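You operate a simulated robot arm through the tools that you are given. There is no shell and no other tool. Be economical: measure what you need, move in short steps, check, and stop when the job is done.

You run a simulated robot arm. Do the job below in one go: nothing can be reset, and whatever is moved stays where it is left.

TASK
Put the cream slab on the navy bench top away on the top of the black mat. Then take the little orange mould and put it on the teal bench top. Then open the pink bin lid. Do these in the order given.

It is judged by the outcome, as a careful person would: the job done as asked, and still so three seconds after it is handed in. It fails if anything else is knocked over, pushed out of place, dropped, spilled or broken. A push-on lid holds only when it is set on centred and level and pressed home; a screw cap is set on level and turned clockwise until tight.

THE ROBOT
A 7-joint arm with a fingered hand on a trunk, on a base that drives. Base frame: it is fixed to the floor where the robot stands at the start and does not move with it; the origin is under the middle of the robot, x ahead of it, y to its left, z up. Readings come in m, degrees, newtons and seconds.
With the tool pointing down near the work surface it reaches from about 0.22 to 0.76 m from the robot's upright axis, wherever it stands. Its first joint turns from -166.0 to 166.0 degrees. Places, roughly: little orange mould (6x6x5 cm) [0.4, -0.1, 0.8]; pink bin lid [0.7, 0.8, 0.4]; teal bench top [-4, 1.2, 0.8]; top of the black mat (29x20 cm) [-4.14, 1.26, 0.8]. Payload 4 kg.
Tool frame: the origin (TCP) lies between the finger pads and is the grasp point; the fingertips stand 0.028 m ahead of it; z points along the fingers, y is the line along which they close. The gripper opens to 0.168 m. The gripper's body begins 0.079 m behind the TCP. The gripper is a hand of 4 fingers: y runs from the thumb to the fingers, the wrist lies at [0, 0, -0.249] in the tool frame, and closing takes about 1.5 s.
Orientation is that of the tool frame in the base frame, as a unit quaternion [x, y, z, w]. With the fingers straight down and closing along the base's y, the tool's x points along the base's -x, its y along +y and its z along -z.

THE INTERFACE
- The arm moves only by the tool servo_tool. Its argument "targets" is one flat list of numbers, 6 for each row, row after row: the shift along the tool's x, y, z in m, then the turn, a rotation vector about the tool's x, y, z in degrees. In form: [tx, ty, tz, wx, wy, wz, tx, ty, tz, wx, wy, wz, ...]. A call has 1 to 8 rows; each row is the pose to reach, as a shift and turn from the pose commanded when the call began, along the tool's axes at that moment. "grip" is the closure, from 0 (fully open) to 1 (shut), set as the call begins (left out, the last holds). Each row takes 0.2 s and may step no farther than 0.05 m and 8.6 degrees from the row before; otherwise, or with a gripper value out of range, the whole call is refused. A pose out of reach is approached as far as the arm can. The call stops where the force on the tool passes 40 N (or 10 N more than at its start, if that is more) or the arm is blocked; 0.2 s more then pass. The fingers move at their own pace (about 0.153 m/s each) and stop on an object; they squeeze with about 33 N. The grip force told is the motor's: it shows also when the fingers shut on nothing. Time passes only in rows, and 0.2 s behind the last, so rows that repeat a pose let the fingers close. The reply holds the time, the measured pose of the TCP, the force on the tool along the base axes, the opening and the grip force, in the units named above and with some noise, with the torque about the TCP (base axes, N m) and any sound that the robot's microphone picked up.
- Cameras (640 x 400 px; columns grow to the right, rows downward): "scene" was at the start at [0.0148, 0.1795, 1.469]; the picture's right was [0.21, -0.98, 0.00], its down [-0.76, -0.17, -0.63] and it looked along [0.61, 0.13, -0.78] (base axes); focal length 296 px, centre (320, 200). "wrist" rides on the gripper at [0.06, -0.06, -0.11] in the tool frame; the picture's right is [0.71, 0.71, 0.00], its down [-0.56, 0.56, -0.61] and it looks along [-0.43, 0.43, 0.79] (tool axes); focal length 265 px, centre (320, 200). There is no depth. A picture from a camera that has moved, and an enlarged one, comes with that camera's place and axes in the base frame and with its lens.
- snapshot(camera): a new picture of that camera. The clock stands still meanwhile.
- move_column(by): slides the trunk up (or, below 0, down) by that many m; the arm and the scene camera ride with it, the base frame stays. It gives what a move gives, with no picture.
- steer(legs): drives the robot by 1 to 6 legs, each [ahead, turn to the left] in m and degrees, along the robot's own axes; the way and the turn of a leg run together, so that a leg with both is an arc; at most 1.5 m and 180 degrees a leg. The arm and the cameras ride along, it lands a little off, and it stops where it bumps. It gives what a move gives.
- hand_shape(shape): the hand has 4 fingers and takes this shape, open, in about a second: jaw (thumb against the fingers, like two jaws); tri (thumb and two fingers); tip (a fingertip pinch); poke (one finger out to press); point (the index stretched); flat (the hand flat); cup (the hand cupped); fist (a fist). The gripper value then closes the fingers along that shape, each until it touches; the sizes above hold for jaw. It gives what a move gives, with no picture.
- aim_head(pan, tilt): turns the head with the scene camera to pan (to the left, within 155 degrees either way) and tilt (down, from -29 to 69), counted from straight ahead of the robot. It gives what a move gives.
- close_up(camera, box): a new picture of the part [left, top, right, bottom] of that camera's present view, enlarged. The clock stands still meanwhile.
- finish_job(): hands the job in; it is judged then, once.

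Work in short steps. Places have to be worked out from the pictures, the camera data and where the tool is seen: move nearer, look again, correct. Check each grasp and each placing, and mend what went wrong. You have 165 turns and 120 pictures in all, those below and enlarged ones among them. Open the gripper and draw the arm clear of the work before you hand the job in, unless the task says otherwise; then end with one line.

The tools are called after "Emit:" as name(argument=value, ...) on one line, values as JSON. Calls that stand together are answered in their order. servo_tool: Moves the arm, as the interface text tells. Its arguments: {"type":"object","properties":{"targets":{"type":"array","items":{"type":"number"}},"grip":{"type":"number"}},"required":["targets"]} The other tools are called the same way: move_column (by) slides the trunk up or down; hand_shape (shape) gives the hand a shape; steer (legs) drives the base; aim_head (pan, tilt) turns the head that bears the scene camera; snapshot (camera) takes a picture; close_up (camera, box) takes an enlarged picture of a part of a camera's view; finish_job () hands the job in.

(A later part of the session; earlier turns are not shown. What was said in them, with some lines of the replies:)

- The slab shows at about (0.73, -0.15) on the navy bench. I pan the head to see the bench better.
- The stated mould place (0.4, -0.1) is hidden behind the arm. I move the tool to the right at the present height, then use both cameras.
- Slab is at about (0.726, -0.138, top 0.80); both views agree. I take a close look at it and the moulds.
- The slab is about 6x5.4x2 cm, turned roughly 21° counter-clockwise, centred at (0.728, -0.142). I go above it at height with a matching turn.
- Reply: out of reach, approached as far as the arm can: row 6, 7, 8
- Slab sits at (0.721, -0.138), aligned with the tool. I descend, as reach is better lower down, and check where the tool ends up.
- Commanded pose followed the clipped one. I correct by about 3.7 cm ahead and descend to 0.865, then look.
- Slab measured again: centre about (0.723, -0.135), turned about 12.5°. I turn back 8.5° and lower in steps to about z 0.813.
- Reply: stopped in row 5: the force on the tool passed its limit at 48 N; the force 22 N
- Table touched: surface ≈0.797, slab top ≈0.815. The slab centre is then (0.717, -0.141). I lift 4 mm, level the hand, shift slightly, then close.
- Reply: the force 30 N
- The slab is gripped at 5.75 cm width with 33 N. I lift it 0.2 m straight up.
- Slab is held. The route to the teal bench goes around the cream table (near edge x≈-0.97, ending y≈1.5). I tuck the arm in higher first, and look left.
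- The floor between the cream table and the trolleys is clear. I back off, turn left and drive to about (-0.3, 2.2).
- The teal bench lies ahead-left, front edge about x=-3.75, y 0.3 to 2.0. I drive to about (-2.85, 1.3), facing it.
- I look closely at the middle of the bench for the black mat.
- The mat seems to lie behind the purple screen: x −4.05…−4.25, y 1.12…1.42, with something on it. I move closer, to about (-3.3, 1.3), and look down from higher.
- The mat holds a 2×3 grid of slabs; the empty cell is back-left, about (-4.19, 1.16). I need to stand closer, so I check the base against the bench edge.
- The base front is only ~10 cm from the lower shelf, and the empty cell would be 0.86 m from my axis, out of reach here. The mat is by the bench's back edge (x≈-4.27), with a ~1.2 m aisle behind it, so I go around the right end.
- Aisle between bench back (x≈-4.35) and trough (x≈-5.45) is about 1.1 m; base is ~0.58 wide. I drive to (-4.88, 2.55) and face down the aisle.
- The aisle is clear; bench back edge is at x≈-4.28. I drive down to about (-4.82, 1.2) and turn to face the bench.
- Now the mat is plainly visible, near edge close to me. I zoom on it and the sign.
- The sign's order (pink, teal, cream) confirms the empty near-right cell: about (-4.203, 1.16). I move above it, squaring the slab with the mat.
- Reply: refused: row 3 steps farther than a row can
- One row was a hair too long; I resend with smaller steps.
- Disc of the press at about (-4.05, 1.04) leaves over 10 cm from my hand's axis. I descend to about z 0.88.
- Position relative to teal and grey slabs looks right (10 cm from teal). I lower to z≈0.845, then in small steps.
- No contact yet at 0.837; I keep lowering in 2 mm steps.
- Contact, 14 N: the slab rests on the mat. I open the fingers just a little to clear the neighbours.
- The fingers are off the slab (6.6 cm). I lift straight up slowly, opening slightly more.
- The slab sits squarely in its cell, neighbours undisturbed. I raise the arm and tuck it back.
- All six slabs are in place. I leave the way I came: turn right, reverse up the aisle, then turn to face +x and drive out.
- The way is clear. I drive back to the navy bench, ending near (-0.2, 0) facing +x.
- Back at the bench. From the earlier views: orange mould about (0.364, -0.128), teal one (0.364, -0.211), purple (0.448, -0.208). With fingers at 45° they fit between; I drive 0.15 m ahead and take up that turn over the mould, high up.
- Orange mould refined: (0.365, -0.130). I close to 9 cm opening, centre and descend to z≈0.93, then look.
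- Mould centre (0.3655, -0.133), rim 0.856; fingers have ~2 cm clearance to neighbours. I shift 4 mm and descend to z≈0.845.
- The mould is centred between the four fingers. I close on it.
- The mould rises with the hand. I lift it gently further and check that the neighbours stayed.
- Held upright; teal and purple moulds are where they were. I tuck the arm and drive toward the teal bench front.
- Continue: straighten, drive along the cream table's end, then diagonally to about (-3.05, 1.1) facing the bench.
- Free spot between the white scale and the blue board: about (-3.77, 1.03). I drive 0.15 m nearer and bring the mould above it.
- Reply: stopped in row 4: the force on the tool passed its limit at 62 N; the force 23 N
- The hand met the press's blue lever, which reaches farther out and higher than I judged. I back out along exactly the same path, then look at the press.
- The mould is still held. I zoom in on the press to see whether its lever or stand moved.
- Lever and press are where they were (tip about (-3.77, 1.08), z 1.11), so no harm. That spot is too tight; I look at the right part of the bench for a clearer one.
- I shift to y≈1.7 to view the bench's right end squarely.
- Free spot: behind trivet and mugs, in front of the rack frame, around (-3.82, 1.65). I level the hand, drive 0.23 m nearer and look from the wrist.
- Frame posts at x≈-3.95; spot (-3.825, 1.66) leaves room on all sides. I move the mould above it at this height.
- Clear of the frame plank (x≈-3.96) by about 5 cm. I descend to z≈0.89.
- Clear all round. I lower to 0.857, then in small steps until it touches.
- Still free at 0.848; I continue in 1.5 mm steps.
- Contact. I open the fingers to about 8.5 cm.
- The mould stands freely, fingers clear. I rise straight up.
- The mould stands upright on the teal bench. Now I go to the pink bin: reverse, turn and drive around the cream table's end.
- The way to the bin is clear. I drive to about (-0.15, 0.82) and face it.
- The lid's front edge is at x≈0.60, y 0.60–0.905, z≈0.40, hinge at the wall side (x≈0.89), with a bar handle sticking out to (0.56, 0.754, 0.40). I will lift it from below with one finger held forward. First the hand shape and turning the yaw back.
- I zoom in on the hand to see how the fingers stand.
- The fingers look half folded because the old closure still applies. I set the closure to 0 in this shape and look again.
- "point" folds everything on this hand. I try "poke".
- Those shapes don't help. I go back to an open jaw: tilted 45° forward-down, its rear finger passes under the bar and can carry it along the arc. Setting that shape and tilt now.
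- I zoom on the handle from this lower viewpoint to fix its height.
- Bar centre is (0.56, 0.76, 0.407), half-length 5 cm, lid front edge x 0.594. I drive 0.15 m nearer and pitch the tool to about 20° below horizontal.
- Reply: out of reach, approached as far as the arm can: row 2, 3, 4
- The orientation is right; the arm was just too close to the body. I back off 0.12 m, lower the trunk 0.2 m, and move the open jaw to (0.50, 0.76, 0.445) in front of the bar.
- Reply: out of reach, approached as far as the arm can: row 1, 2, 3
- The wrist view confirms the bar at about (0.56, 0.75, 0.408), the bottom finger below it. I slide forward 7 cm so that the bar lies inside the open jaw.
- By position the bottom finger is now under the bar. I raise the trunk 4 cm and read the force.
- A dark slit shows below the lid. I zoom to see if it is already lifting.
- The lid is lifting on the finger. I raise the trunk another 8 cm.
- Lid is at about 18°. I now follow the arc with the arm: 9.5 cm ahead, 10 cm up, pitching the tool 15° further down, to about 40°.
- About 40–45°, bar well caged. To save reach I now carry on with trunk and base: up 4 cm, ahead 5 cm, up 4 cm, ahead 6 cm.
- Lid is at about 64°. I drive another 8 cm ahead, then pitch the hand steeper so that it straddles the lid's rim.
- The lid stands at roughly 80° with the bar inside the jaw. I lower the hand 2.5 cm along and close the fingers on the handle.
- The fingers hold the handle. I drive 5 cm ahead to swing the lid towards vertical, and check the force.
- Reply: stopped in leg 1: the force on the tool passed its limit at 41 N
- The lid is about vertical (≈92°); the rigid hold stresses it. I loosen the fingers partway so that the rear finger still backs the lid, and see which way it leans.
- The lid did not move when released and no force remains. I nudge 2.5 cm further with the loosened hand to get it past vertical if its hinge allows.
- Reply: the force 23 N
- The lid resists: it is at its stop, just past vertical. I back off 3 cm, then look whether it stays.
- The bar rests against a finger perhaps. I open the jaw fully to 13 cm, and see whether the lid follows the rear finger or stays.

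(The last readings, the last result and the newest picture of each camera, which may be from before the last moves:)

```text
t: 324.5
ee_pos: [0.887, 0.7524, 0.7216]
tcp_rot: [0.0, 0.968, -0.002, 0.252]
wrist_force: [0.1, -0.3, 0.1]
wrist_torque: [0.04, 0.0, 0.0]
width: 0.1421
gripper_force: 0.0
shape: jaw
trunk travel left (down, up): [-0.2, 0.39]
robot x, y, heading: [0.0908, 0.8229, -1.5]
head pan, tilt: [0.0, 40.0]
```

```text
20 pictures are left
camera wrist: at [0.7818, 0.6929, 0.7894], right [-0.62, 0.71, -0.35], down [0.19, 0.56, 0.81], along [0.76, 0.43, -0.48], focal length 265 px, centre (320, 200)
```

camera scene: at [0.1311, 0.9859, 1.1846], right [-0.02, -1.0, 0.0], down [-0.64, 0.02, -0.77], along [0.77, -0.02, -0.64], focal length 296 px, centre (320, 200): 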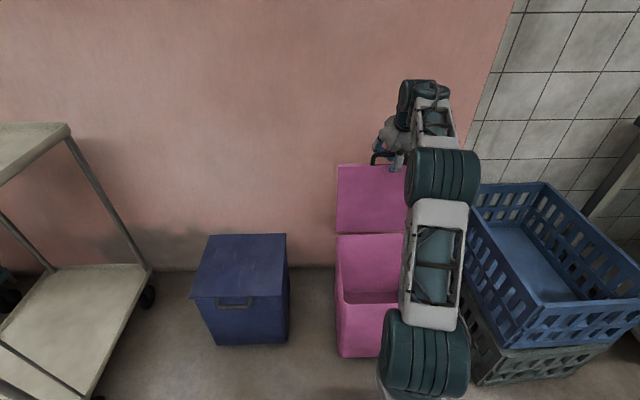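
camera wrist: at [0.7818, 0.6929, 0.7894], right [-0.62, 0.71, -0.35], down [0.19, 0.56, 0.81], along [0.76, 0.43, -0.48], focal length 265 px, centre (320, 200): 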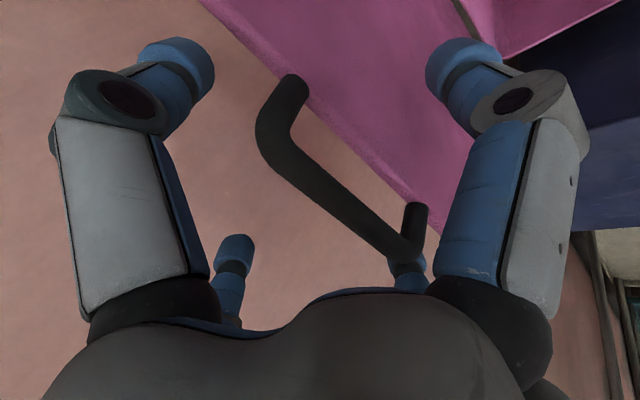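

The lid stays by itself. I raise the hand straight up out of the handle with the trunk.

Emit:
move_column(by=0.14)

Emit:
snapshot(camera="wrist")

Emit:
snapshot(camera="scene")

```text
t: 326.2
ee_pos: [0.8882, 0.7532, 0.8627]
tcp_rot: [-0.001, 0.968, 0.0, 0.252]
wrist_force: [0.8, 0.0, 0.3]
wrist_torque: [-0.01, -0.01, 0.03]
width: 0.1424
gripper_force: 0.1
shape: jaw
trunk travel left (down, up): [-0.34, 0.25]
robot x, y, heading: [0.0889, 0.829, -1.2]
head pan, tilt: [0.0, 40.0]
```

```text
19 pictures are left
camera wrist: at [0.7819, 0.6929, 0.9293], right [-0.62, 0.71, -0.35], down [0.19, 0.56, 0.81], along [0.76, 0.43, -0.48], focal length 265 px, centre (320, 200)
```

wrist: 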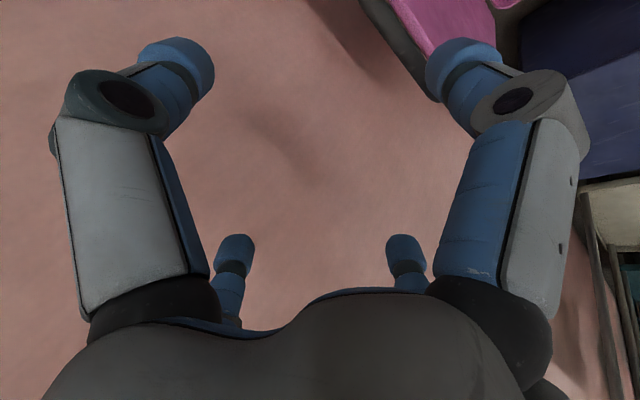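

```text
18 pictures are left
camera scene: at [0.1173, 0.9862, 1.3246], right [-0.02, -1.0, 0.0], down [-0.64, 0.02, -0.77], along [0.77, -0.02, -0.64], focal length 296 px, centre (320, 200)
```

scene: 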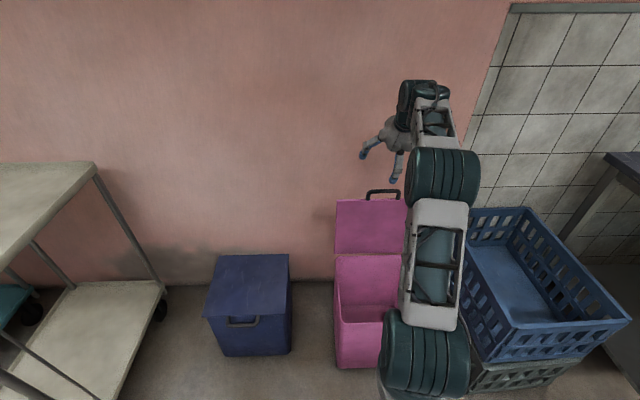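

The lid stays open at about 87°. I raise a bit more and back away from the bin.

Emit:
move_column(by=0.15)

Emit:
steer(legs=[[-0.35, 0]])

Emit:
snapshot(camera="scene")

```text
t: 327.9
ee_pos: [0.888, 0.7516, 1.0116]
tcp_rot: [-0.001, 0.968, -0.001, 0.25]
wrist_force: [-0.5, 0.3, -0.5]
wrist_torque: [-0.03, -0.02, 0.0]
width: 0.1424
gripper_force: 0.1
shape: jaw
trunk travel left (down, up): [-0.49, 0.1]
robot x, y, heading: [0.0866, 0.8247, -1.5]
head pan, tilt: [0.0, 40.0]
```

```text
t: 330.2
ee_pos: [0.5347, 0.7634, 1.0125]
tcp_rot: [-0.001, 0.968, -0.001, 0.251]
wrist_force: [0.2, 0.9, 0.2]
wrist_torque: [-0.04, 0.02, 0.03]
width: 0.1429
gripper_force: 0.1
shape: jaw
trunk travel left (down, up): [-0.49, 0.1]
robot x, y, heading: [-0.267, 0.8325, -1.1]
head pan, tilt: [0.0, 40.0]
```

```text
17 pictures are left
camera scene: at [-0.2362, 0.9944, 1.4746], right [-0.02, -1.0, 0.0], down [-0.64, 0.01, -0.77], along [0.77, -0.02, -0.64], focal length 296 px, centre (320, 200)
```

scene: 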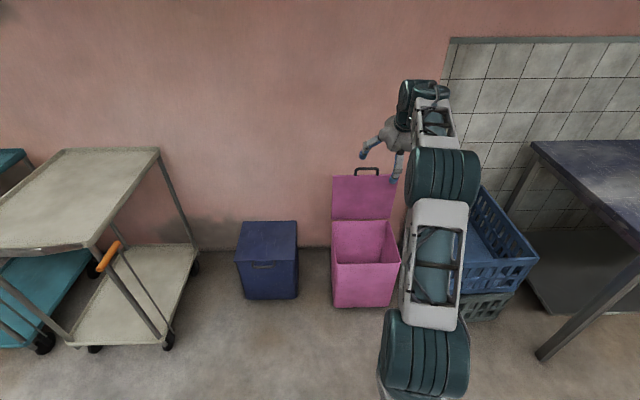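

The lid has stayed open for several seconds, and the arm is clear with the gripper open. I hand the job in.

Emit:
finish_job()

```text
The job is handed in.
```

I did all three jobs in order and handed them in. The cream slab is in the empty cell on the black mat, the orange mould stands upright on the teal bench top, and the pink bin lid is open at about 87°. On the way to the teal bench the hand bumped the press's blue lever with 62 N. Pictures afterwards showed the lever and press where they had been.
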